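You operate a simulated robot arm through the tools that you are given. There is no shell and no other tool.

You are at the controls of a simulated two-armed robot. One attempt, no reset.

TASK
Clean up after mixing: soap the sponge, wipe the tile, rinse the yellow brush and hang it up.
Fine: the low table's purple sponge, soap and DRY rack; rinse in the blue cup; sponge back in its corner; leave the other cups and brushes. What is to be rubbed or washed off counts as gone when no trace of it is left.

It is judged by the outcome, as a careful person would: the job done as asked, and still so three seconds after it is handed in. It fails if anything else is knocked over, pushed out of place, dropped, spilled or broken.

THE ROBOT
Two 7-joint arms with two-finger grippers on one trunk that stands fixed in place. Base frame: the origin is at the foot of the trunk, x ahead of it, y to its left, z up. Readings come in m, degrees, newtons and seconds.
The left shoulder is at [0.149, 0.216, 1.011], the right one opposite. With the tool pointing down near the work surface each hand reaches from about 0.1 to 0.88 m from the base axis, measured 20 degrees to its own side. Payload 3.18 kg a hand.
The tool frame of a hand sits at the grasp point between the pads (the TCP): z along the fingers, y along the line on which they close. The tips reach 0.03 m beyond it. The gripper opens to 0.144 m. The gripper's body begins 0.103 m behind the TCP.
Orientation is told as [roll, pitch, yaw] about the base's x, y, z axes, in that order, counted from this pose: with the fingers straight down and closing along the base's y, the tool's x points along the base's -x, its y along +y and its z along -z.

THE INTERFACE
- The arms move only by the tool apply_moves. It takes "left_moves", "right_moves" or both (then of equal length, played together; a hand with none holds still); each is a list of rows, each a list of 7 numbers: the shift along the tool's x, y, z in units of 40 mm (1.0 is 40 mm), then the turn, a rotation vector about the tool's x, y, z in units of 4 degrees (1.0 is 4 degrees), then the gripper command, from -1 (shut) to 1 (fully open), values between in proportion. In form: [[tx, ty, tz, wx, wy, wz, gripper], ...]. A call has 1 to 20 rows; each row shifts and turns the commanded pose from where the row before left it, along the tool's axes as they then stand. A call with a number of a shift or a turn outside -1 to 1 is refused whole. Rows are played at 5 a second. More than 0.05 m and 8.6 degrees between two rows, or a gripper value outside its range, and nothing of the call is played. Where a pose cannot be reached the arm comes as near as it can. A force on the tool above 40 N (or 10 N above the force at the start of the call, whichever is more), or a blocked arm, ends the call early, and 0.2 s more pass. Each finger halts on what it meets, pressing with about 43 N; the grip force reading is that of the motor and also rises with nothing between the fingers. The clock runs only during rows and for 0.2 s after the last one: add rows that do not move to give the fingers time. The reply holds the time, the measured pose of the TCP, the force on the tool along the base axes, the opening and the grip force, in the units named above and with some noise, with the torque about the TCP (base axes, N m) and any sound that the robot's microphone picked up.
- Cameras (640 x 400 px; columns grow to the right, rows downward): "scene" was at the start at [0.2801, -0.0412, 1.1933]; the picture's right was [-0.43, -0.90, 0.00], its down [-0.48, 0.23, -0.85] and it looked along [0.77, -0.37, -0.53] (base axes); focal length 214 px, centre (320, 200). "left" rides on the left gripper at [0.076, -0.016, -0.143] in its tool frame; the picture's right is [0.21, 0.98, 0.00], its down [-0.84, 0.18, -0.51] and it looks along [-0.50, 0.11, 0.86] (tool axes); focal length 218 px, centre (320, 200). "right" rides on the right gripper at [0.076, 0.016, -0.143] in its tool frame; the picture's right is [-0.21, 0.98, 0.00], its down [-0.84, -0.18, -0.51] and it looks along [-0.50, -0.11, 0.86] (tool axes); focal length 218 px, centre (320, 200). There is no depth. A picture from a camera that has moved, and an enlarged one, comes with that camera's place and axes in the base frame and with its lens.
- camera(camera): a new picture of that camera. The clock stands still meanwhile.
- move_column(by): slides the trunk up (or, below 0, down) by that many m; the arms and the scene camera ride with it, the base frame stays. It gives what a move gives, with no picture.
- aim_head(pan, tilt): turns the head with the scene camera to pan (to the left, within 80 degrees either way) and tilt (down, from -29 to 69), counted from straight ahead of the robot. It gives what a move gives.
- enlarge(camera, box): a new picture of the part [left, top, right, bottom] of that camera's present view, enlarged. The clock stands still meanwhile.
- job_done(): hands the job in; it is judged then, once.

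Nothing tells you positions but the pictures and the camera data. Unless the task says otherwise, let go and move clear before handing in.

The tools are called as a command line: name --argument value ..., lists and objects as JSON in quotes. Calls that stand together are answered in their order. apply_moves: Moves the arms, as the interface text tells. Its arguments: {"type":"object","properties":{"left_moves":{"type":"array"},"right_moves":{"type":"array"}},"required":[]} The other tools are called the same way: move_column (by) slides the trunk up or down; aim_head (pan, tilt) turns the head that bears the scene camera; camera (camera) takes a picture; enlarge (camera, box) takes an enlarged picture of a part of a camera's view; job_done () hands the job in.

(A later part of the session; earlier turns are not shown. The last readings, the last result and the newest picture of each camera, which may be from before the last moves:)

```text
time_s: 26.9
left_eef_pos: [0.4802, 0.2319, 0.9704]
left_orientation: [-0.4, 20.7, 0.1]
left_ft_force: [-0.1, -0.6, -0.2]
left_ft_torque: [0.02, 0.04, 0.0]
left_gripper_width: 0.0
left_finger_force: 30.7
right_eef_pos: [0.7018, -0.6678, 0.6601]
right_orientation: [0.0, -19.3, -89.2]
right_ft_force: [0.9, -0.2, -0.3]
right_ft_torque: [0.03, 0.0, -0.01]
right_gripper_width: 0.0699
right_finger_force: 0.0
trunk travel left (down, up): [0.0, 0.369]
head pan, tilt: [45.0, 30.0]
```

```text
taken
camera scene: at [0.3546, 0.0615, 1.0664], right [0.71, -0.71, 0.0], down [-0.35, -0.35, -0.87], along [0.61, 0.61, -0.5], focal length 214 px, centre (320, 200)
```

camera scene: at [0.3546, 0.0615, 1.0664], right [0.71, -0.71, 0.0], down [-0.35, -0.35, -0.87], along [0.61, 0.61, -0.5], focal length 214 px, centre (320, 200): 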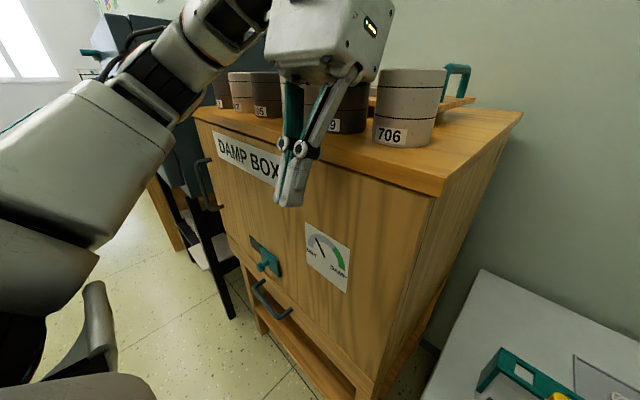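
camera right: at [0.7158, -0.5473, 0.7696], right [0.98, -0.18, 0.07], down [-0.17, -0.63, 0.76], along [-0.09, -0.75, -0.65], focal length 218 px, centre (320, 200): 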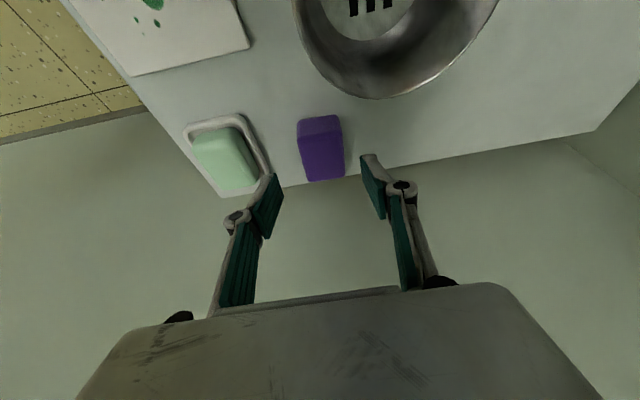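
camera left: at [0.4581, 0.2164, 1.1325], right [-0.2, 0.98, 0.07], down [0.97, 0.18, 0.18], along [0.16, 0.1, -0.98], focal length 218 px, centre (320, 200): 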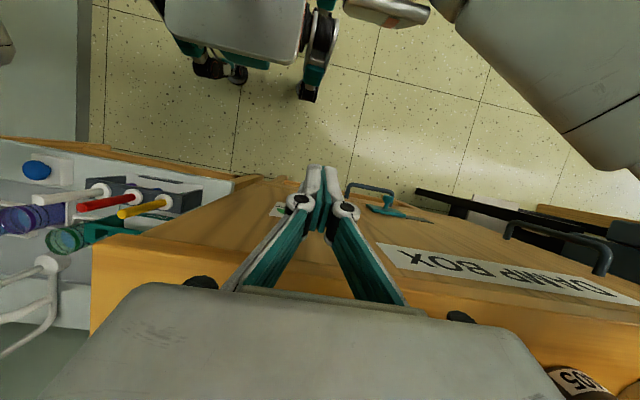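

The left hand now leans toward the row of cups but isn't touching anything. I'll pull it straight back toward the robot, then turn it vertical again.

apply_moves --left_moves '[[0.47, 0, 0.18, 0, 0, 0, -1], [0.47, 0, 0.18, 0, 0, 0, -1], [0.47, 0, 0.18, 0, 0, 0, -1], [0.47, 0, 0.18, 0, 0, 0, -1]]'

camera --camera "scene"

```text
time_s: 27.9
left_eef_pos: [0.3986, 0.2306, 0.9687]
left_orientation: [-0.3, 20.7, 0.0]
left_ft_force: [0.2, -0.7, -0.3]
left_ft_torque: [-0.01, 0.05, 0.02]
left_gripper_width: 0.0001
left_finger_force: 31.1
right_eef_pos: [0.7013, -0.6672, 0.6601]
right_orientation: [-0.1, -19.2, -89.1]
right_ft_force: [0.5, 0.9, -1.0]
right_ft_torque: [-0.01, 0.02, -0.03]
right_gripper_width: 0.0698
right_finger_force: 0.1
trunk travel left (down, up): [0.0, 0.369]
head pan, tilt: [45.0, 30.0]
```

```text
taken
camera scene: at [0.3545, 0.0616, 1.0664], right [0.71, -0.71, 0.0], down [-0.35, -0.35, -0.87], along [0.61, 0.61, -0.5], focal length 214 px, centre (320, 200)
```

scene: 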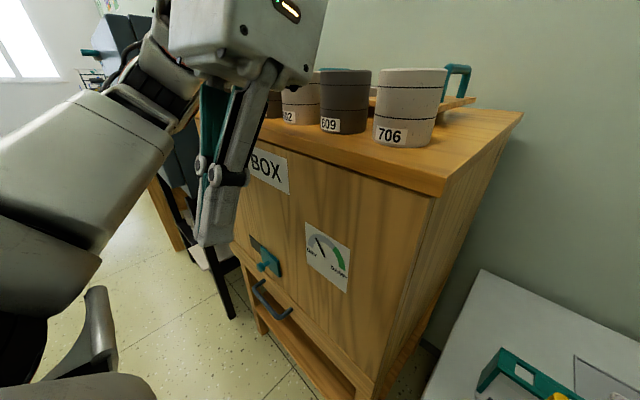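

Cups are undisturbed. I'll turn the left hand back to vertical for more clearance from the cups.

apply_moves --left_moves '[[0, 0, 0, 0, -1, 0, -1], [0, 0, 0, 0, -1, 0, -1], [0, 0, 0, 0, -1, 0, -1], [0, 0, 0, 0, -1, 0, -1], [0, 0, 0, 0, -1, 0, -1]]'

camera --camera "scene"

camera --camera "left"

```text
time_s: 29.1
left_eef_pos: [0.3991, 0.2333, 0.9697]
left_orientation: [-0.3, 0.6, 0.1]
left_ft_force: [0.1, 0.3, 0.0]
left_ft_torque: [0.02, 0.02, -0.02]
left_gripper_width: 0.0
left_finger_force: 30.1
right_eef_pos: [0.7018, -0.6679, 0.6604]
right_orientation: [0.0, -19.4, -89.1]
right_ft_force: [-0.4, -0.1, -0.5]
right_ft_torque: [0.01, 0.0, -0.03]
right_gripper_width: 0.0699
right_finger_force: 0.1
trunk travel left (down, up): [0.0, 0.369]
head pan, tilt: [45.0, 30.0]
```

```text
taken
camera scene: at [0.3545, 0.0616, 1.0664], right [0.71, -0.71, 0.0], down [-0.35, -0.35, -0.87], along [0.61, 0.61, -0.5], focal length 214 px, centre (320, 200)
```

scene: 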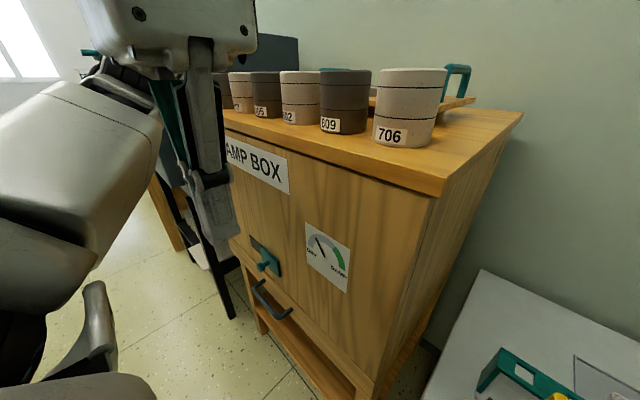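

```text
taken
camera left: at [0.3234, 0.2167, 1.1151], right [-0.21, 0.98, 0.0], down [0.85, 0.18, 0.5], along [0.49, 0.1, -0.87], focal length 218 px, centre (320, 200)
```

left: 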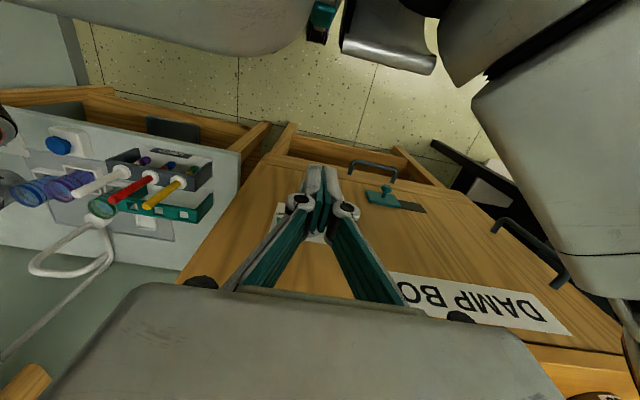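

The left hand is safely parked. Back to the sponge: I'll enlarge the right camera view to refine its pose relative to the fingers.

enlarge --camera "right" --box '[170, 90, 410, 240]'

aim_head --pan -35 --tilt 40

camera --camera "scene"

```text
2.67 times, centred on (290, 165) of right
camera zoom: at [0.7158, -0.5473, 0.7697], right [0.98, -0.18, 0.07], down [-0.17, -0.63, 0.76], along [-0.09, -0.75, -0.65], focal length 582 px, centre (400, 293)
```

zoom: 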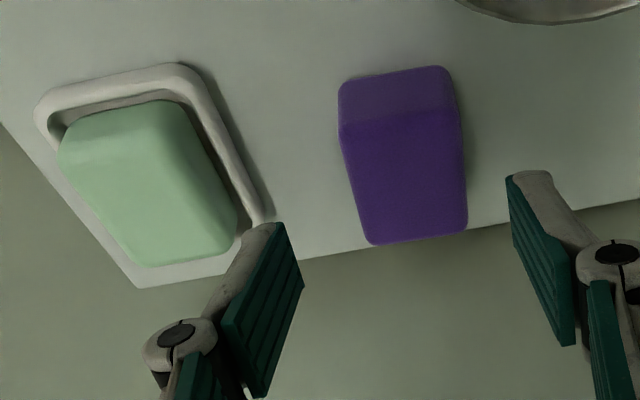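

```text
time_s: 30.6
left_eef_pos: [0.3991, 0.2327, 0.9698]
left_orientation: [-0.3, 0.8, 0.1]
left_ft_force: [-0.7, 0.5, 0.9]
left_ft_torque: [-0.01, 0.02, -0.02]
left_gripper_width: 0.0002
left_finger_force: 30.9
right_eef_pos: [0.7006, -0.6674, 0.6605]
right_orientation: [0.0, -19.3, -89.1]
right_ft_force: [-0.4, -0.3, 0.1]
right_ft_torque: [-0.03, 0.02, -0.02]
right_gripper_width: 0.0699
right_finger_force: 0.0
trunk travel left (down, up): [0.0, 0.369]
head pan, tilt: [-35.0, 40.0]
```

```text
taken
camera scene: at [0.3603, -0.0511, 1.051], right [-0.57, -0.82, 0.0], down [-0.53, 0.37, -0.77], along [0.63, -0.44, -0.64], focal length 214 px, centre (320, 200)
```

scene: 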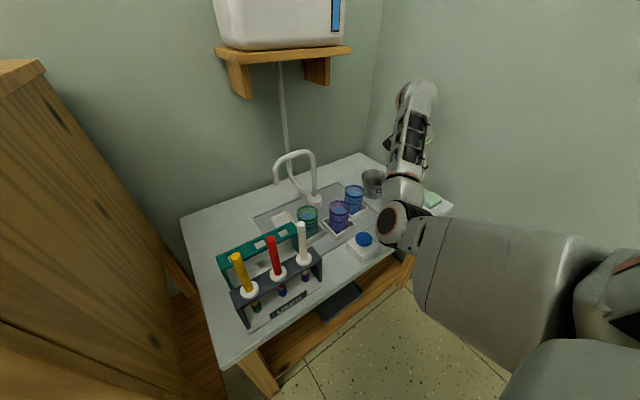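

The sponge measures x 0.683–0.725, y -0.664 to -0.722, top z 0.592 (3 cm tall). I'll descend in two steps so the pads straddle its upper part.

apply_moves --right_moves '[[0.04, 0.04, 0.45, 0, 0, 0, -0.03], [0.03, 0.04, 0.45, 0, 0, 0, -0.03]]'

enlarge --camera "right" --box '[170, 90, 410, 240]'

```text
time_s: 31.2
left_eef_pos: [0.3989, 0.2328, 0.9694]
left_orientation: [-0.4, 0.7, 0.1]
left_ft_force: [0.6, -0.2, -0.1]
left_ft_torque: [-0.03, -0.01, 0.0]
left_gripper_width: 0.0001
left_finger_force: 30.6
right_eef_pos: [0.7057, -0.6749, 0.6241]
right_orientation: [0.0, -19.3, -89.2]
right_ft_force: [-0.4, -0.6, 0.4]
right_ft_torque: [0.04, -0.01, 0.0]
right_gripper_width: 0.0696
right_finger_force: 0.1
trunk travel left (down, up): [0.0, 0.369]
head pan, tilt: [-35.0, 40.0]
```

```text
2.67 times, centred on (290, 165) of right
camera zoom: at [0.7196, -0.5557, 0.733], right [0.98, -0.18, 0.07], down [-0.17, -0.63, 0.76], along [-0.1, -0.75, -0.65], focal length 582 px, centre (400, 293)
```

zoom: 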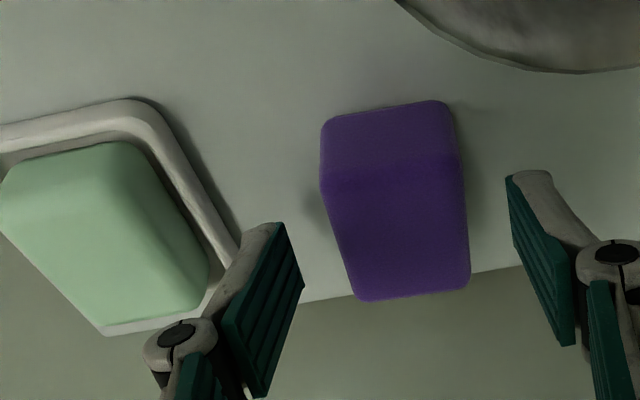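

Reachable, and the sponge is between the open pads. I'll descend the last 18 mm and close gently.

apply_moves --right_moves '[[0, -0.03, 0.25, 0, 0, 0, -0.03], [0, 0, 0.24, 0, 0, 0, -0.03]]'

enlarge --camera "right" --box '[170, 90, 410, 240]'

```text
time_s: 31.8
left_eef_pos: [0.3988, 0.2332, 0.9697]
left_orientation: [-0.3, 0.7, 0.1]
left_ft_force: [0.1, 0.1, 0.2]
left_ft_torque: [0.0, -0.01, 0.01]
left_gripper_width: 0.0
left_finger_force: 30.9
right_eef_pos: [0.7029, -0.6839, 0.6057]
right_orientation: [0.1, -19.4, -89.0]
right_ft_force: [0.2, -0.4, -0.7]
right_ft_torque: [0.01, 0.01, -0.03]
right_gripper_width: 0.0702
right_finger_force: 0.0
trunk travel left (down, up): [0.0, 0.369]
head pan, tilt: [-35.0, 40.0]
```

```text
2.67 times, centred on (290, 165) of right
camera zoom: at [0.7186, -0.5628, 0.7157], right [0.98, -0.18, 0.07], down [-0.17, -0.63, 0.76], along [-0.09, -0.75, -0.65], focal length 582 px, centre (400, 293)
```

zoom: 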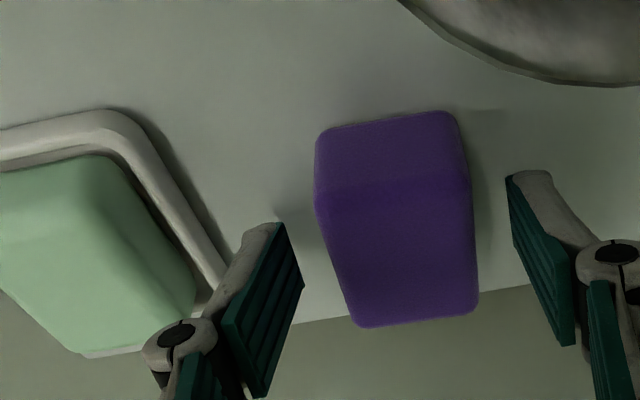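

The pads straddle the sponge with tips about 1.2 cm above the table. Closing on the sponge.

apply_moves --right_moves '[[0, 0, 0, 0, 0, 0, -0.3], [0, 0, 0, 0, 0, 0, -0.6], [0, 0, 0, 0, 0, 0, -0.6], [0, 0, 0, 0, 0, 0, -0.6]]'

enlarge --camera "right" --box '[170, 90, 410, 240]'

```text
time_s: 32.8
left_eef_pos: [0.3989, 0.2328, 0.9694]
left_orientation: [-0.3, 0.7, 0.1]
left_ft_force: [0.7, 0.5, 0.6]
left_ft_torque: [0.0, 0.01, 0.02]
left_gripper_width: 0.0
left_finger_force: 31.0
right_eef_pos: [0.7048, -0.6822, 0.6057]
right_orientation: [0.0, -19.3, -89.2]
right_ft_force: [0.9, 0.3, 0.0]
right_ft_torque: [-0.01, -0.02, 0.01]
right_gripper_width: 0.0427
right_finger_force: 43.0
trunk travel left (down, up): [0.0, 0.369]
head pan, tilt: [-35.0, 40.0]
```

```text
2.67 times, centred on (290, 165) of right
camera zoom: at [0.7186, -0.5627, 0.7158], right [0.98, -0.18, 0.07], down [-0.17, -0.63, 0.76], along [-0.09, -0.75, -0.65], focal length 582 px, centre (400, 293)
```

zoom: 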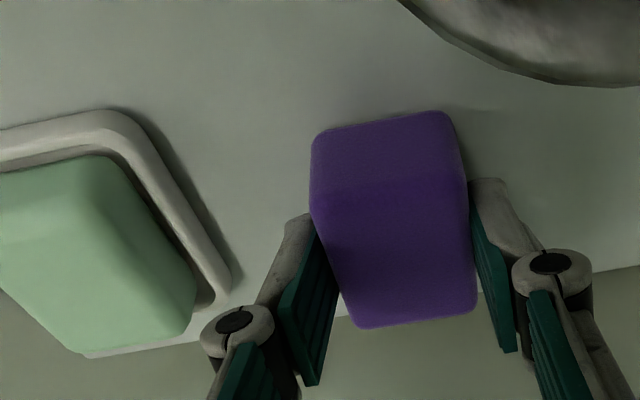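

The sponge is gripped (width 43 mm). Lifting it straight up, then carrying it over the soap.

apply_moves --right_moves '[[-0.16, 0, -0.47, 0, 0, 0, -0.6], [-0.16, 0, -0.47, 0, 0, 0, -0.6], [-0.16, 0, -0.47, 0, 0, 0, -0.6]]'

camera --camera "right"

```text
time_s: 33.6
left_eef_pos: [0.3989, 0.2338, 0.9708]
left_orientation: [-0.3, 0.6, 0.1]
left_ft_force: [0.1, 0.2, -0.5]
left_ft_torque: [-0.04, -0.03, 0.02]
left_gripper_width: 0.0
left_finger_force: 30.5
right_eef_pos: [0.7042, -0.6805, 0.668]
right_orientation: [0.0, -19.3, -89.1]
right_ft_force: [-0.3, 0.7, -0.2]
right_ft_torque: [0.0, 0.01, 0.02]
right_gripper_width: 0.0425
right_finger_force: 42.9
trunk travel left (down, up): [0.0, 0.369]
head pan, tilt: [-35.0, 40.0]
```

```text
taken
camera right: at [0.7185, -0.5602, 0.7765], right [0.98, -0.18, 0.07], down [-0.17, -0.63, 0.76], along [-0.09, -0.75, -0.65], focal length 218 px, centre (320, 200)
```

right: 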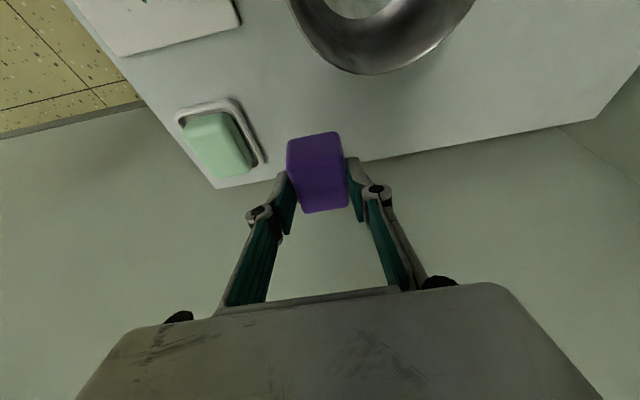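

Sponge is off the table. Moving it over the soap (10 cm toward the robot).

apply_moves --right_moves '[[0.05, -0.5, -0.02, 0, 0, 0, -0.6], [0.05, -0.5, -0.02, 0, 0, 0, -0.6], [0.05, -0.5, -0.02, 0, 0, 0, -0.6], [0.06, -0.5, -0.02, 0, 0, 0, -0.6], [0.06, -0.5, -0.02, 0, 0, 0, -0.6]]'

camera --camera "right"

camera --camera "scene"

camera --camera "left"

```text
time_s: 34.8
left_eef_pos: [0.3998, 0.2325, 0.9699]
left_orientation: [-0.3, 0.8, 0.2]
left_ft_force: [0.0, 0.2, 1.0]
left_ft_torque: [-0.01, -0.01, 0.0]
left_gripper_width: 0.0
left_finger_force: 30.9
right_eef_pos: [0.6032, -0.672, 0.6658]
right_orientation: [0.0, -19.4, -89.3]
right_ft_force: [0.0, -0.1, 0.7]
right_ft_torque: [0.02, -0.02, -0.02]
right_gripper_width: 0.0425
right_finger_force: 42.9
trunk travel left (down, up): [0.0, 0.369]
head pan, tilt: [-35.0, 40.0]
```

```text
taken
camera right: at [0.618, -0.5519, 0.7754], right [0.98, -0.18, 0.07], down [-0.17, -0.63, 0.76], along [-0.09, -0.75, -0.65], focal length 218 px, centre (320, 200)
```

right: 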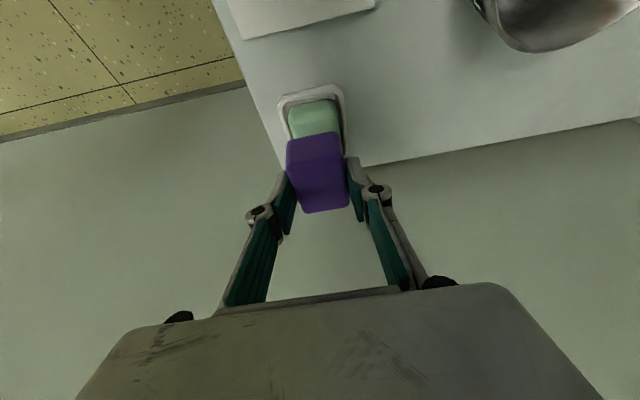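

```text
taken
camera scene: at [0.3602, -0.0512, 1.0511], right [-0.57, -0.82, 0.0], down [-0.53, 0.37, -0.77], along [0.63, -0.44, -0.64], focal length 214 px, centre (320, 200)
```

scene: 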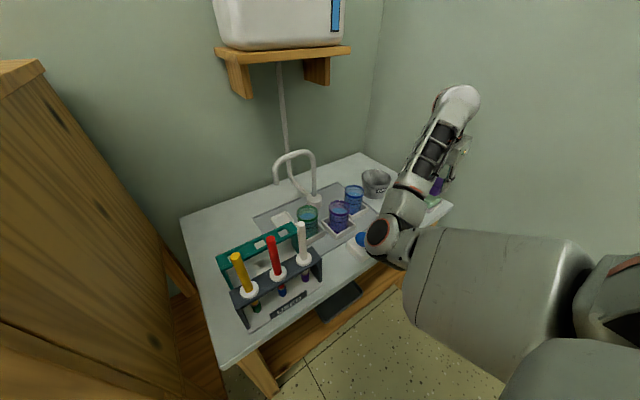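

```text
taken
camera left: at [0.3236, 0.2166, 1.1152], right [-0.21, 0.98, 0.0], down [0.85, 0.18, 0.5], along [0.49, 0.1, -0.87], focal length 218 px, centre (320, 200)
```

left: 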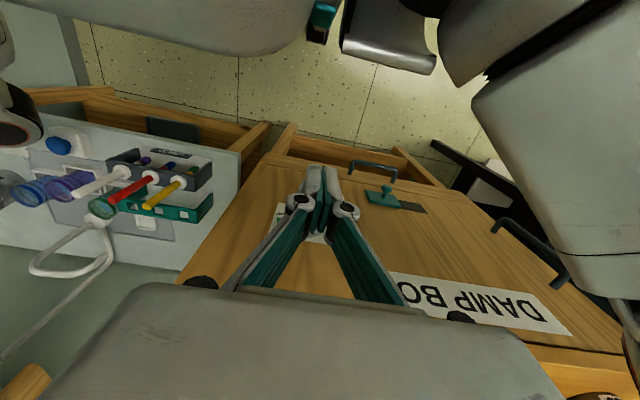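

The sponge is over the soap, but my right elbow has dropped low (about z 0.67) near the blue button. I'll raise the trunk back by 0.1 m to lift the elbow, since the soap and tile are closer.

move_column --by 0.1

camera --camera "scene"

camera --camera "left"

camera --camera "right"

```text
time_s: 36.1
left_eef_pos: [0.4009, 0.2322, 1.0675]
left_orientation: [-0.3, 0.9, 0.0]
left_ft_force: [-0.1, -0.9, -0.9]
left_ft_torque: [-0.01, 0.07, -0.01]
left_gripper_width: 0.0002
left_finger_force: 30.9
right_eef_pos: [0.6029, -0.6727, 0.7633]
right_orientation: [-0.2, -19.3, -89.1]
right_ft_force: [0.2, -0.2, -0.4]
right_ft_torque: [-0.02, 0.02, -0.02]
right_gripper_width: 0.0422
right_finger_force: 42.9
trunk travel left (down, up): [-0.1, 0.269]
head pan, tilt: [-35.0, 40.0]
```

```text
taken
camera scene: at [0.2706, -0.0513, 1.18], right [-0.57, -0.82, 0.0], down [-0.53, 0.37, -0.77], along [0.63, -0.44, -0.64], focal length 214 px, centre (320, 200)
```

scene: 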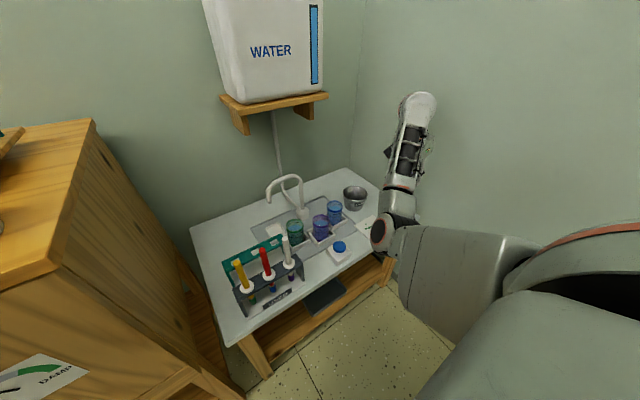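

```text
taken
camera left: at [0.3264, 0.216, 1.2136], right [-0.21, 0.98, 0.0], down [0.85, 0.18, 0.49], along [0.48, 0.1, -0.87], focal length 218 px, centre (320, 200)
```

left: 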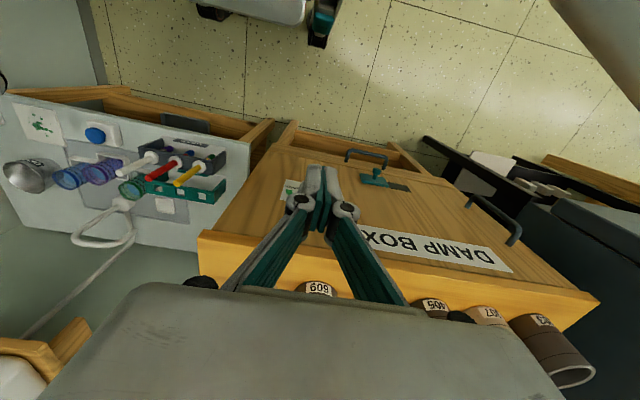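

```text
taken
camera right: at [0.6187, -0.5525, 0.8731], right [0.98, -0.18, 0.06], down [-0.17, -0.63, 0.76], along [-0.1, -0.75, -0.65], focal length 218 px, centre (320, 200)
```

right: 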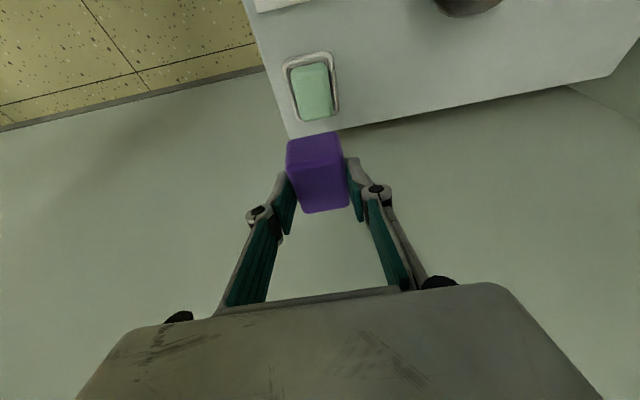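

The elbow is higher now and everything is intact. I'll enlarge the soap view to align before pressing the sponge on it.

enlarge --camera "right" --box '[240, 30, 400, 230]'

```text
2.00 times, centred on (320, 130) of right
camera zoom: at [0.6187, -0.5525, 0.8731], right [0.98, -0.18, 0.06], down [-0.17, -0.63, 0.76], along [-0.1, -0.75, -0.65], focal length 436 px, centre (320, 340)
```

zoom: 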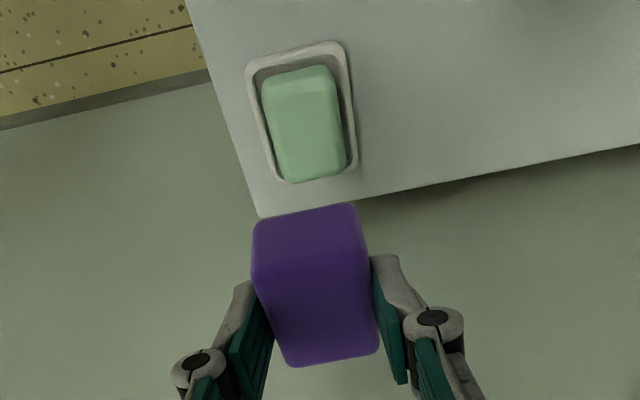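

The soap is centred at about (0.607, -0.679) with its top near z 0.591. I'll descend to about 2 cm above it.

apply_moves --right_moves '[[0.2, 0.02, 0.5, 0, 0, 0, -0.6], [0.2, 0.02, 0.5, 0, 0, 0, -0.6], [0.2, 0.02, 0.5, 0, 0, 0, -0.6], [0.2, 0.02, 0.5, 0, 0, 0, -0.6], [0.2, 0.02, 0.5, 0, 0, 0, -0.6]]'

enlarge --camera "right" --box '[240, 60, 400, 230]'

camera --camera "scene"

```text
time_s: 37.3
left_eef_pos: [0.399, 0.231, 1.0704]
left_orientation: [-0.3, 0.7, 0.2]
left_ft_force: [-0.4, -0.1, -0.1]
left_ft_torque: [-0.01, 0.04, 0.0]
left_gripper_width: 0.0
left_finger_force: 31.0
right_eef_pos: [0.6072, -0.6677, 0.6578]
right_orientation: [0.1, -19.3, -89.1]
right_ft_force: [-0.8, -0.2, -1.3]
right_ft_torque: [-0.02, 0.04, 0.0]
right_gripper_width: 0.0423
right_finger_force: 42.8
trunk travel left (down, up): [-0.1, 0.269]
head pan, tilt: [-35.0, 40.0]
```

```text
2.35 times, centred on (320, 145) of right
camera zoom: at [0.6221, -0.5486, 0.7677], right [0.98, -0.18, 0.07], down [-0.17, -0.63, 0.76], along [-0.09, -0.76, -0.65], focal length 514 px, centre (320, 329)
```

zoom: 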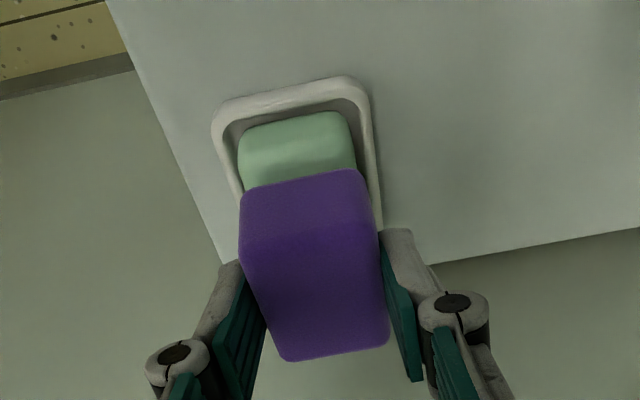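

```text
taken
camera scene: at [0.2693, -0.0512, 1.1807], right [-0.57, -0.82, 0.0], down [-0.53, 0.37, -0.77], along [0.63, -0.44, -0.64], focal length 214 px, centre (320, 200)
```

scene: 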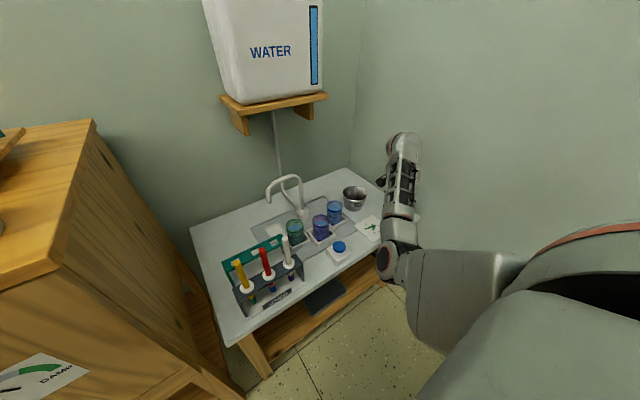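

Aligned over the soap. I'll lower gently in small steps and watch the force.

apply_moves --right_moves '[[0.041, 0, 0.118, 0, 0, 0, -0.6], [0.041, 0, 0.118, 0, 0, 0, -0.6], [0.041, 0, 0.118, 0, 0, 0, -0.6]]'

apply_moves --right_moves '[[0.025, 0, 0.07, 0, 0, 0, -0.6], [0.025, 0, 0.07, 0, 0, 0, -0.6]]'

```text
time_s: 38.1
left_eef_pos: [0.3992, 0.2316, 1.0691]
left_orientation: [-0.3, 0.7, 0.1]
left_ft_force: [-0.6, 0.6, -0.1]
left_ft_torque: [0.01, 0.01, -0.01]
left_gripper_width: 0.0002
left_finger_force: 31.2
right_eef_pos: [0.6075, -0.6676, 0.6439]
right_orientation: [0.0, -19.4, -89.1]
right_ft_force: [0.6, -0.2, 0.7]
right_ft_torque: [-0.01, -0.01, 0.02]
right_gripper_width: 0.0425
right_finger_force: 43.3
trunk travel left (down, up): [-0.1, 0.269]
head pan, tilt: [-35.0, 40.0]
```

```text
time_s: 38.7
left_eef_pos: [0.3992, 0.2326, 1.0703]
left_orientation: [-0.3, 0.6, 0.0]
left_ft_force: [0.4, -0.5, 0.5]
left_ft_torque: [-0.01, 0.01, -0.01]
left_gripper_width: 0.0
left_finger_force: 30.8
right_eef_pos: [0.6066, -0.6683, 0.6409]
right_orientation: [0.2, -19.5, -89.1]
right_ft_force: [-1.6, 2.0, 6.3]
right_ft_torque: [0.07, 0.01, 0.01]
right_gripper_width: 0.0423
right_finger_force: 43.3
trunk travel left (down, up): [-0.1, 0.269]
head pan, tilt: [-35.0, 40.0]
```

Contact with the soap at 6 N. I'll rub the sponge back and forth in small strokes on the soap.

apply_moves --right_moves '[[0, 0.15, 0, 0, 0, 0, -0.6], [0, -0.15, 0, 0, 0, 0, -0.6], [0, -0.15, 0, 0, 0, 0, -0.6], [0, 0.15, 0, 0, 0, 0, -0.6], [0.14, 0, -0.05, 0, 0, 0, -0.6], [-0.14, 0, 0.05, 0, 0, 0, -0.6], [-0.14, 0, 0.05, 0, 0, 0, -0.6], [0.14, 0, -0.05, 0, 0, 0, -0.6], [0, 0.15, 0, 0, 0, 0, -0.6], [0, -0.15, 0, 0, 0, 0, -0.6], [0, -0.15, 0, 0, 0, 0, -0.6], [0, 0.15, 0, 0, 0, 0, -0.6]]'

enlarge --camera "right" --box '[240, 60, 400, 230]'

```text
time_s: 41.3
left_eef_pos: [0.3979, 0.2337, 1.0701]
left_orientation: [-0.3, 0.5, 0.0]
left_ft_force: [-0.2, 1.0, 0.5]
left_ft_torque: [0.02, 0.0, -0.04]
left_gripper_width: 0.0
left_finger_force: 30.5
right_eef_pos: [0.6045, -0.6658, 0.6398]
right_orientation: [-0.1, -19.4, -89.1]
right_ft_force: [-8.2, 7.2, 21.6]
right_ft_torque: [0.15, 0.38, -0.07]
right_gripper_width: 0.0426
right_finger_force: 42.9
trunk travel left (down, up): [-0.1, 0.269]
head pan, tilt: [-35.0, 40.0]
```

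```text
2.35 times, centred on (320, 145) of right
camera zoom: at [0.6201, -0.546, 0.7496], right [0.98, -0.18, 0.07], down [-0.17, -0.63, 0.76], along [-0.09, -0.76, -0.65], focal length 514 px, centre (320, 329)
```

zoom: 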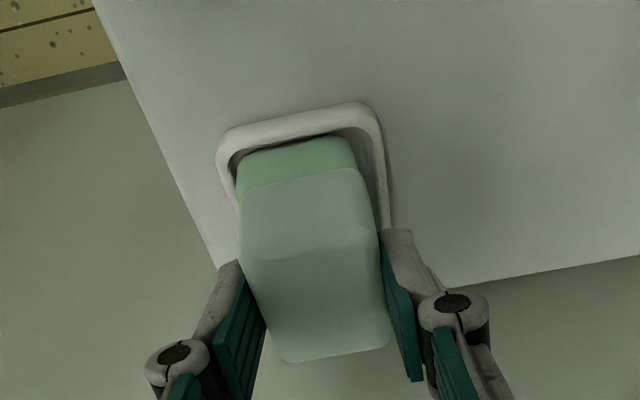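

The sponge has turned pale green — it is soaped. I'll lift it straight up and check the soap stayed put.

apply_moves --right_moves '[[-0.083, 0, -0.236, 0, 0, 0, -0.6], [-0.165, 0, -0.472, 0, 0, 0, -0.6], [-0.165, 0, -0.472, 0, 0, 0, -0.6], [-0.165, 0, -0.472, 0, 0, 0, -0.6]]'

camera --camera "right"

```text
time_s: 42.3
left_eef_pos: [0.3996, 0.2315, 1.0702]
left_orientation: [-0.4, 0.5, 0.0]
left_ft_force: [-0.3, -0.1, 0.0]
left_ft_torque: [-0.01, 0.01, 0.02]
left_gripper_width: 0.0
left_finger_force: 31.1
right_eef_pos: [0.6053, -0.6682, 0.7073]
right_orientation: [0.0, -19.3, -89.0]
right_ft_force: [-0.3, -0.3, -0.1]
right_ft_torque: [0.03, -0.02, -0.01]
right_gripper_width: 0.0423
right_finger_force: 42.7
trunk travel left (down, up): [-0.1, 0.269]
head pan, tilt: [-35.0, 40.0]
```

```text
taken
camera right: at [0.6203, -0.5482, 0.8176], right [0.98, -0.18, 0.07], down [-0.17, -0.63, 0.76], along [-0.09, -0.75, -0.65], focal length 218 px, centre (320, 200)
```

right: 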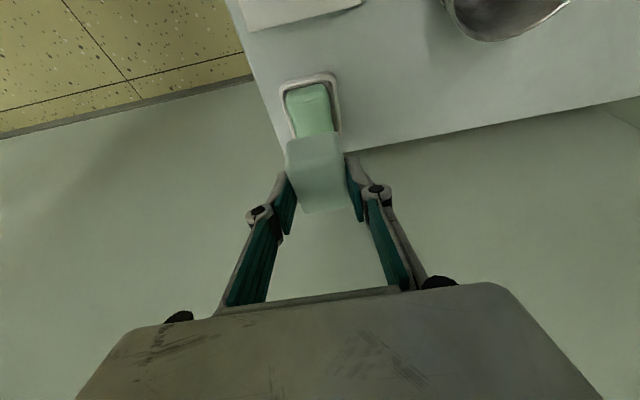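

Soap is still in its dish. Now carrying the soapy sponge above the tile (centre about (0.614, -0.542)).

apply_moves --right_moves '[[0.46, -0.023, 0, 0, 0, 0, -0.6], [0.46, -0.023, 0, 0, 0, 0, -0.6], [0.46, -0.023, 0, 0, 0, 0, -0.6], [0.46, -0.023, 0, 0, 0, 0, -0.6], [0.46, -0.023, 0, 0, 0, 0, -0.6], [0.46, -0.023, 0, 0, 0, 0, -0.6], [0.46, -0.023, 0, 0, 0, 0, -0.6], [0.46, -0.023, 0, 0, 0, 0, -0.6]]'

camera --camera "right"

camera --camera "scene"

enlarge --camera "left" --box '[0, 70, 130, 200]'

```text
time_s: 44.3
left_eef_pos: [0.3994, 0.2324, 1.0699]
left_orientation: [-0.4, 0.7, 0.1]
left_ft_force: [-0.2, 0.6, 0.6]
left_ft_torque: [0.01, -0.01, -0.01]
left_gripper_width: 0.0002
left_finger_force: 30.5
right_eef_pos: [0.6235, -0.5613, 0.7198]
right_orientation: [7.2, -20.7, -94.4]
right_ft_force: [-0.2, 1.1, -0.1]
right_ft_torque: [0.01, 0.0, 0.0]
right_gripper_width: 0.0423
right_finger_force: 42.6
trunk travel left (down, up): [-0.1, 0.269]
head pan, tilt: [-35.0, 40.0]
stopped in row 8 (right hand): the arm was blocked; the commanded pose is now the measured one
```

```text
taken
camera right: at [0.6312, -0.4388, 0.8279], right [0.96, -0.23, 0.19], down [-0.29, -0.6, 0.75], along [-0.06, -0.77, -0.64], focal length 218 px, centre (320, 200)
```

right: 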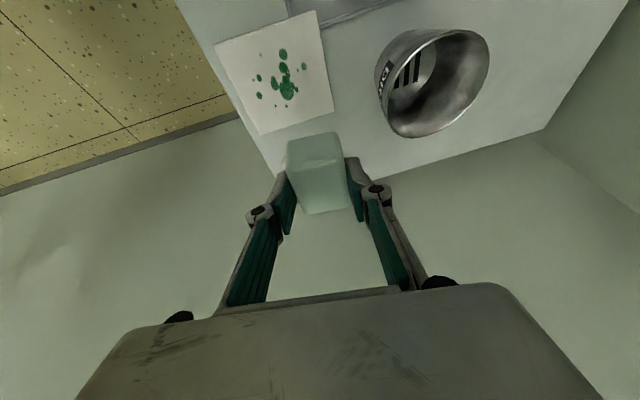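

```text
taken
camera scene: at [0.269, -0.0513, 1.1808], right [-0.57, -0.82, 0.0], down [-0.53, 0.37, -0.77], along [0.63, -0.44, -0.64], focal length 214 px, centre (320, 200)
```

scene: 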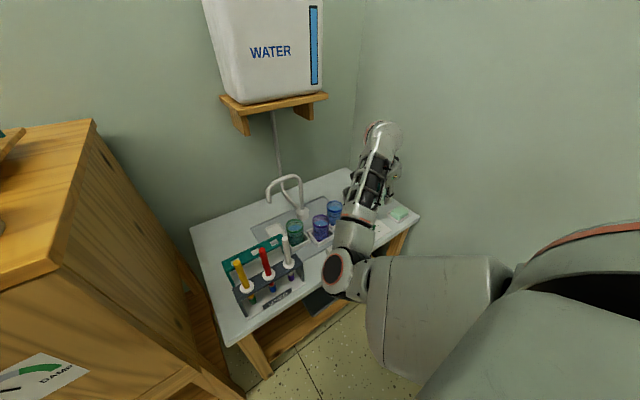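

```text
3.08 times, centred on (65, 135) of left
camera zoom: at [0.324, 0.216, 1.215], right [-0.21, 0.98, 0.0], down [0.85, 0.18, 0.5], along [0.49, 0.1, -0.87], focal length 672 px, centre (1105, 400)
```

zoom: 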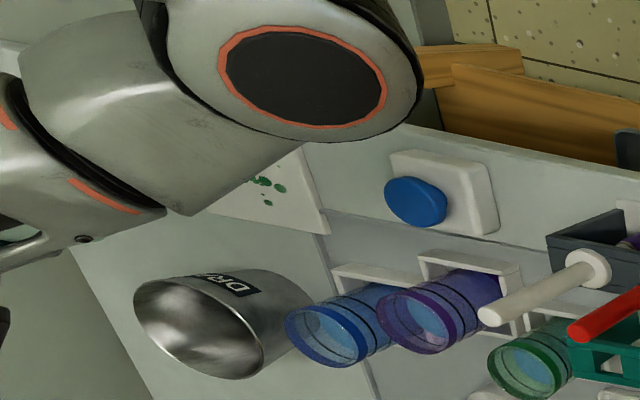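

The arm was blocked just short of the tile and the hand got twisted slightly. I need to see whether the elbow touches the table edge.

enlarge --camera "scene" --box '[280, 190, 440, 330]'

aim_head --pan -35 --tilt 60

camera --camera "scene"

camera --camera "left"

```text
2.86 times, centred on (360, 260) of scene
camera zoom: at [0.269, -0.0513, 1.1808], right [-0.57, -0.82, 0.0], down [-0.53, 0.37, -0.77], along [0.63, -0.44, -0.64], focal length 613 px, centre (206, 29)
```

zoom: 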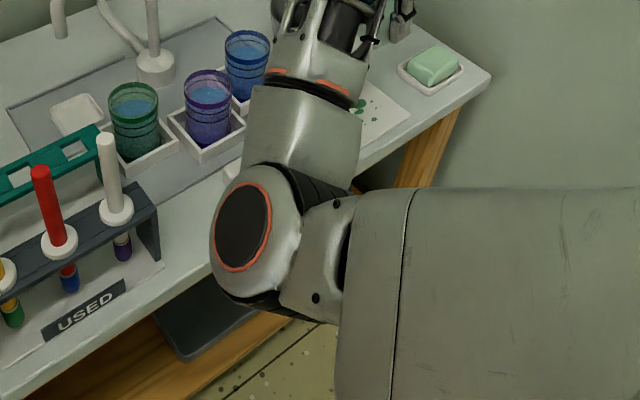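

```text
time_s: 45.2
left_eef_pos: [0.3994, 0.2318, 1.0691]
left_orientation: [-0.2, 0.5, 0.1]
left_ft_force: [0.3, 0.4, 0.0]
left_ft_torque: [-0.01, 0.03, 0.01]
left_gripper_width: 0.0001
left_finger_force: 30.2
right_eef_pos: [0.6242, -0.5616, 0.7206]
right_orientation: [7.3, -20.8, -94.3]
right_ft_force: [-0.1, -0.6, -0.6]
right_ft_torque: [-0.01, 0.03, -0.01]
right_gripper_width: 0.0425
right_finger_force: 42.8
trunk travel left (down, up): [-0.1, 0.269]
head pan, tilt: [-35.0, 60.0]
```

```text
taken
camera scene: at [0.254, -0.0406, 1.1542], right [-0.57, -0.82, 0.0], down [-0.71, 0.5, -0.5], along [0.41, -0.29, -0.87], focal length 214 px, centre (320, 200)
```

scene: 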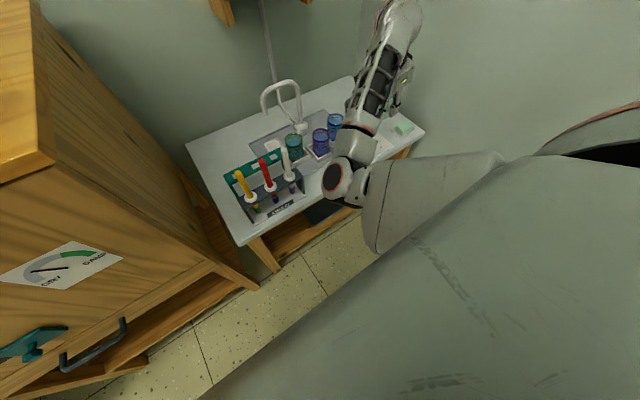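

```text
taken
camera left: at [0.3239, 0.2162, 1.2152], right [-0.21, 0.98, 0.0], down [0.85, 0.18, 0.5], along [0.49, 0.1, -0.87], focal length 218 px, centre (320, 200)
```

left: 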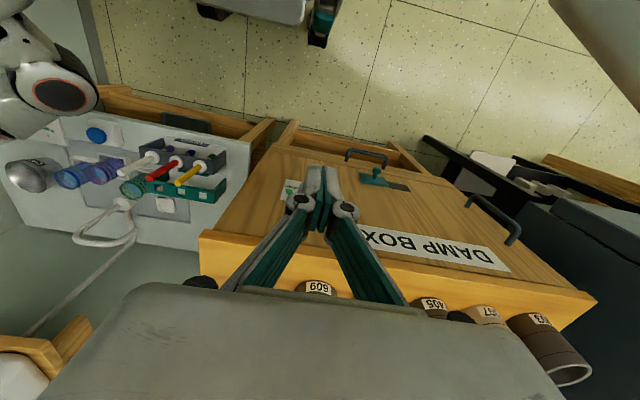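

Nothing is touching; the wrist looks folded near its limit because the elbow hangs low. Raising the trunk will straighten the arm, so I'll go up 0.15 m.

move_column --by 0.15

aim_head --pan -35 --tilt 48

camera --camera "scene"

camera --camera "right"

camera --camera "left"

```text
time_s: 46.1
left_eef_pos: [0.3904, 0.2312, 1.1582]
left_orientation: [-0.4, -1.4, 0.1]
left_ft_force: [1.0, 1.3, -0.7]
left_ft_torque: [-0.02, 0.06, 0.02]
left_gripper_width: 0.0
left_finger_force: 31.0
right_eef_pos: [0.5705, -0.6015, 0.7709]
right_orientation: [8.2, -9.0, -106.4]
right_ft_force: [0.2, 0.5, 0.0]
right_ft_torque: [-0.03, -0.01, 0.03]
right_gripper_width: 0.0424
right_finger_force: 43.3
trunk travel left (down, up): [-0.177, 0.192]
head pan, tilt: [-35.0, 60.0]
stopped: the arm was blocked; the commanded pose is now the measured one
```

```text
time_s: 46.9
left_eef_pos: [0.3915, 0.2311, 1.156]
left_orientation: [-0.3, -1.1, 0.0]
left_ft_force: [0.4, 0.8, -1.0]
left_ft_torque: [-0.03, -0.05, 0.02]
left_gripper_width: 0.0
left_finger_force: 30.8
right_eef_pos: [0.5689, -0.601, 0.7655]
right_orientation: [7.9, -9.0, -106.3]
right_ft_force: [0.4, 0.8, -0.4]
right_ft_torque: [-0.01, 0.0, 0.0]
right_gripper_width: 0.0423
right_finger_force: 42.8
trunk travel left (down, up): [-0.177, 0.192]
head pan, tilt: [-35.0, 48.0]
```

```text
taken
camera scene: at [0.1808, -0.0477, 1.2614], right [-0.57, -0.82, 0.0], down [-0.61, 0.43, -0.67], along [0.55, -0.38, -0.74], focal length 214 px, centre (320, 200)
```

scene: 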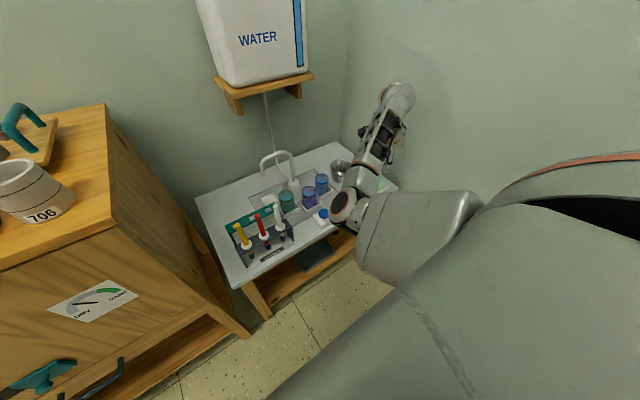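

```text
taken
camera right: at [0.5937, -0.5056, 0.8961], right [0.88, -0.45, 0.17], down [-0.45, -0.66, 0.6], along [-0.16, -0.61, -0.78], focal length 218 px, centre (320, 200)
```

right: 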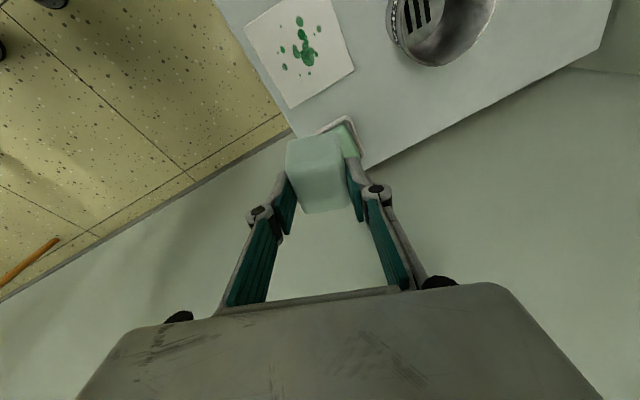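

```text
taken
camera left: at [0.3125, 0.2165, 1.2996], right [-0.21, 0.98, -0.01], down [0.83, 0.19, 0.52], along [0.51, 0.1, -0.85], focal length 218 px, centre (320, 200)
```

left: 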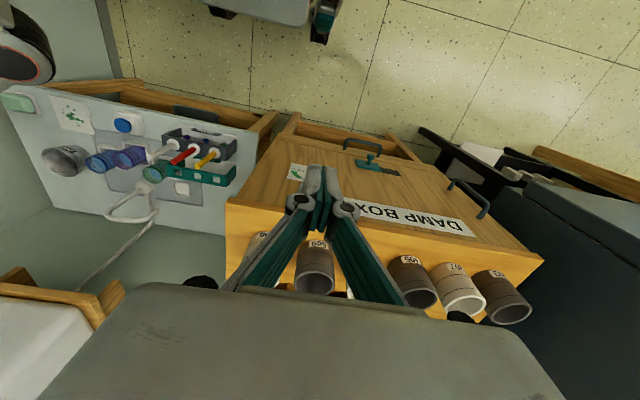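

The trunk rose only 7.7 cm before the right arm stopped again; the hand has been twisted as the arm shifts its elbow outward. Nothing is in contact. I'll restore the hand's orientation in small steps here.

apply_moves --right_moves '[[0, 0, 0, 0.5, 0, 0, -0.6], [0, 0, 0, 0.5, 0, 0, -0.6], [0, 0, 0, 0.5, 0, 0, -0.6], [0, 0, 0, 0.5, 0, 0, -0.6]]'

```text
time_s: 47.9
left_eef_pos: [0.3924, 0.2326, 1.1566]
left_orientation: [-0.4, -0.9, 0.1]
left_ft_force: [0.1, 0.8, 0.2]
left_ft_torque: [-0.02, 0.0, 0.02]
left_gripper_width: 0.0001
left_finger_force: 30.7
right_eef_pos: [0.5708, -0.6, 0.7632]
right_orientation: [-0.1, -8.8, -106.1]
right_ft_force: [-0.3, -0.2, 0.0]
right_ft_torque: [0.01, 0.01, 0.01]
right_gripper_width: 0.0425
right_finger_force: 43.1
trunk travel left (down, up): [-0.177, 0.192]
head pan, tilt: [-35.0, 48.0]
```

Roll is fixed. Now pitch and yaw.

apply_moves --right_moves '[[0, 0, 0, 0, -0.52, 0, -0.6], [0, 0, 0, 0, -0.52, 0, -0.6], [0, 0, 0, 0, -0.52, 0, -0.6], [0, 0, 0, 0, -0.52, 0, -0.6], [0, 0, 0, 0, -0.52, 0, -0.6], [0, 0, 0, -0.2, 0, -0.57, -0.6], [0, 0, 0, -0.2, 0, -0.57, -0.6], [0, 0, 0, -0.2, 0, -0.57, -0.6], [0, 0, 0, -0.2, 0, -0.57, -0.6], [0, 0, 0, -0.2, 0, -0.57, -0.6], [0, 0, 0, -0.2, 0, -0.57, -0.6], [0, 0, 0, -0.2, 0, -0.57, -0.6]]'

camera --camera "scene"

camera --camera "right"

```text
time_s: 50.5
left_eef_pos: [0.3937, 0.2317, 1.1548]
left_orientation: [-0.3, -1.0, 0.2]
left_ft_force: [-0.3, -0.5, -0.3]
left_ft_torque: [0.0, 0.0, -0.01]
left_gripper_width: 0.0001
left_finger_force: 30.9
right_eef_pos: [0.5701, -0.598, 0.7654]
right_orientation: [-0.2, -19.3, -89.1]
right_ft_force: [0.8, 0.3, 0.2]
right_ft_torque: [-0.01, 0.04, 0.01]
right_gripper_width: 0.0424
right_finger_force: 43.2
trunk travel left (down, up): [-0.177, 0.192]
head pan, tilt: [-35.0, 48.0]
```

```text
taken
camera scene: at [0.1812, -0.0476, 1.2613], right [-0.57, -0.82, 0.0], down [-0.61, 0.43, -0.67], along [0.55, -0.38, -0.74], focal length 214 px, centre (320, 200)
```

scene: 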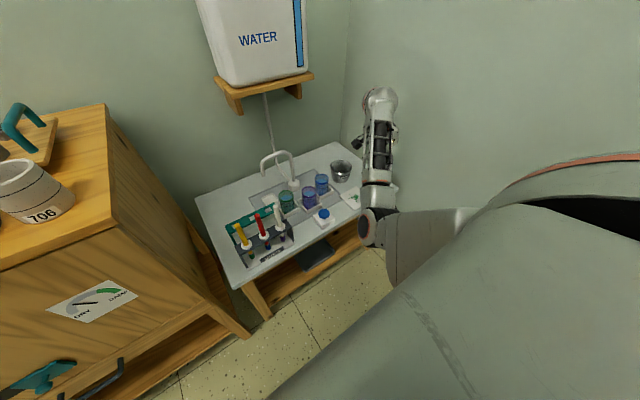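

```text
taken
camera right: at [0.5854, -0.4785, 0.8744], right [0.98, -0.18, 0.07], down [-0.17, -0.63, 0.76], along [-0.1, -0.75, -0.65], focal length 218 px, centre (320, 200)
```

right: 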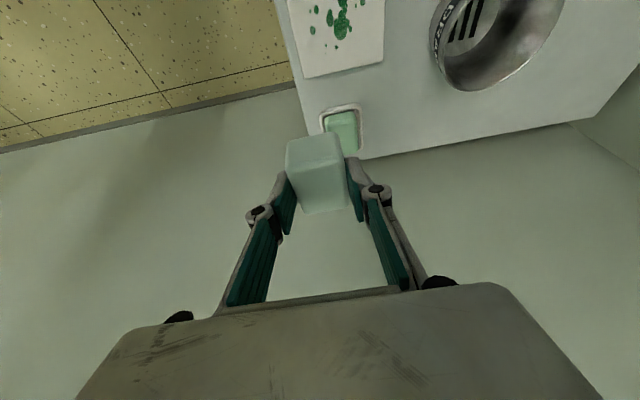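

Orientation is restored and the elbow has swung outward. I'll raise the trunk a further 0.08 m now.

move_column --by 0.08

camera --camera "scene"

```text
time_s: 51.7
left_eef_pos: [0.3928, 0.232, 1.2345]
left_orientation: [-0.4, -0.8, 0.1]
left_ft_force: [-0.2, -0.2, -0.1]
left_ft_torque: [0.0, 0.04, -0.02]
left_gripper_width: 0.0
left_finger_force: 30.1
right_eef_pos: [0.5668, -0.6077, 0.8484]
right_orientation: [-0.9, -21.2, -88.7]
right_ft_force: [1.3, 0.1, -1.2]
right_ft_torque: [0.0, 0.02, -0.05]
right_gripper_width: 0.0424
right_finger_force: 42.9
trunk travel left (down, up): [-0.257, 0.112]
head pan, tilt: [-35.0, 48.0]
```

```text
taken
camera scene: at [0.1242, -0.0478, 1.3451], right [-0.57, -0.82, 0.0], down [-0.61, 0.43, -0.67], along [0.55, -0.38, -0.74], focal length 214 px, centre (320, 200)
```

scene: 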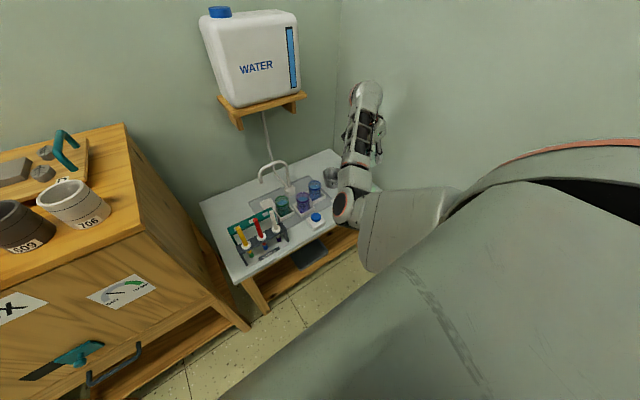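

The trunk is up, and the wrist bend is what limits the arm here; lowering the hand will relieve it. I'll move down and toward the tile together.

apply_moves --right_moves '[[0.284, 0.097, 0.32, 0, 0, 0, -0.6], [0.284, 0.097, 0.32, 0, 0, 0, -0.6], [0.284, 0.097, 0.32, 0, 0, 0, -0.6], [0.284, 0.097, 0.32, 0, 0, 0, -0.6], [0.284, 0.097, 0.32, 0, 0, 0, -0.6], [0.284, 0.097, 0.32, 0, 0, 0, -0.6], [0.284, 0.097, 0.32, 0, 0, 0, -0.6], [0.284, 0.097, 0.32, 0, 0, 0, -0.6]]'

camera --camera "scene"

camera --camera "right"

```text
time_s: 53.5
left_eef_pos: [0.3921, 0.2326, 1.2371]
left_orientation: [-0.4, -1.0, 0.1]
left_ft_force: [0.0, 0.5, 0.8]
left_ft_torque: [0.0, 0.01, 0.0]
left_gripper_width: 0.0
left_finger_force: 31.0
right_eef_pos: [0.573, -0.5959, 0.8358]
right_orientation: [-0.2, -19.3, -89.2]
right_ft_force: [-0.6, -1.2, -0.5]
right_ft_torque: [0.0, -0.01, -0.02]
right_gripper_width: 0.0424
right_finger_force: 43.1
right hand out of reach, approached as far as the arm can: row 1, 2, 3, 4, 5, 6, 7, 8
trunk travel left (down, up): [-0.257, 0.112]
head pan, tilt: [-35.0, 48.0]
```

```text
taken
camera scene: at [0.1235, -0.0476, 1.3453], right [-0.57, -0.82, 0.0], down [-0.61, 0.43, -0.67], along [0.55, -0.38, -0.74], focal length 214 px, centre (320, 200)
```

scene: 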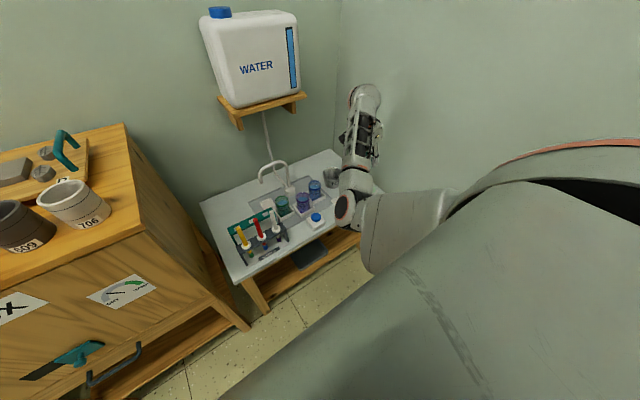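

```text
taken
camera right: at [0.5872, -0.4759, 0.9462], right [0.98, -0.18, 0.07], down [-0.17, -0.63, 0.76], along [-0.1, -0.75, -0.65], focal length 218 px, centre (320, 200)
```

right: 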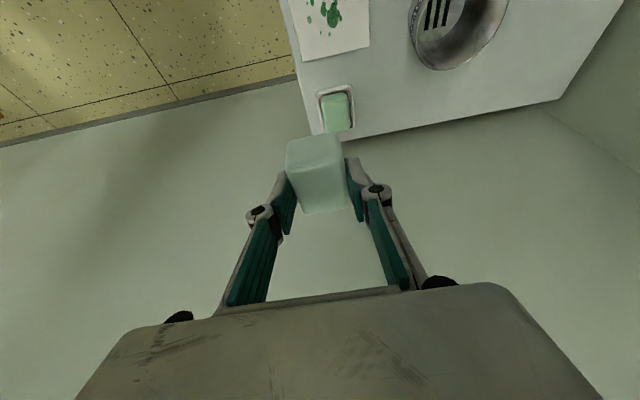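

At this trunk height the arm can't get lower, so I'll bring the trunk back down 0.08 m to where the arm moved freely and lower the hand from there.

move_column --by -0.08

apply_moves --right_moves '[[0.12, 0.1, 0.35, 0, 0, 0, -0.6], [0.12, 0.1, 0.35, 0, 0, 0, -0.6]]'

```text
time_s: 54.3
left_eef_pos: [0.3978, 0.2316, 1.1646]
left_orientation: [-0.3, 0.4, 0.1]
left_ft_force: [0.3, 0.1, 0.3]
left_ft_torque: [0.04, 0.0, 0.0]
left_gripper_width: 0.0001
left_finger_force: 31.0
right_eef_pos: [0.5991, -0.5926, 0.8051]
right_orientation: [-2.9, -28.2, -81.9]
right_ft_force: [1.2, -0.7, 0.4]
right_ft_torque: [-0.02, 0.04, 0.0]
right_gripper_width: 0.0423
right_finger_force: 43.0
trunk travel left (down, up): [-0.194, 0.175]
head pan, tilt: [-35.0, 48.0]
stopped: the arm was blocked; the commanded pose is now the measured one
```

```text
time_s: 54.9
left_eef_pos: [0.3972, 0.2332, 1.1671]
left_orientation: [-0.4, 0.1, 0.1]
left_ft_force: [0.9, 0.9, -0.4]
left_ft_torque: [-0.02, -0.01, -0.03]
left_gripper_width: 0.0
left_finger_force: 30.4
right_eef_pos: [0.6053, -0.5903, 0.7858]
right_orientation: [-2.4, -27.5, -82.2]
right_ft_force: [0.4, -0.7, 0.0]
right_ft_torque: [0.0, 0.02, 0.02]
right_gripper_width: 0.0422
right_finger_force: 43.4
right hand out of reach, approached as far as the arm can: row 2
trunk travel left (down, up): [-0.194, 0.175]
head pan, tilt: [-35.0, 48.0]
```

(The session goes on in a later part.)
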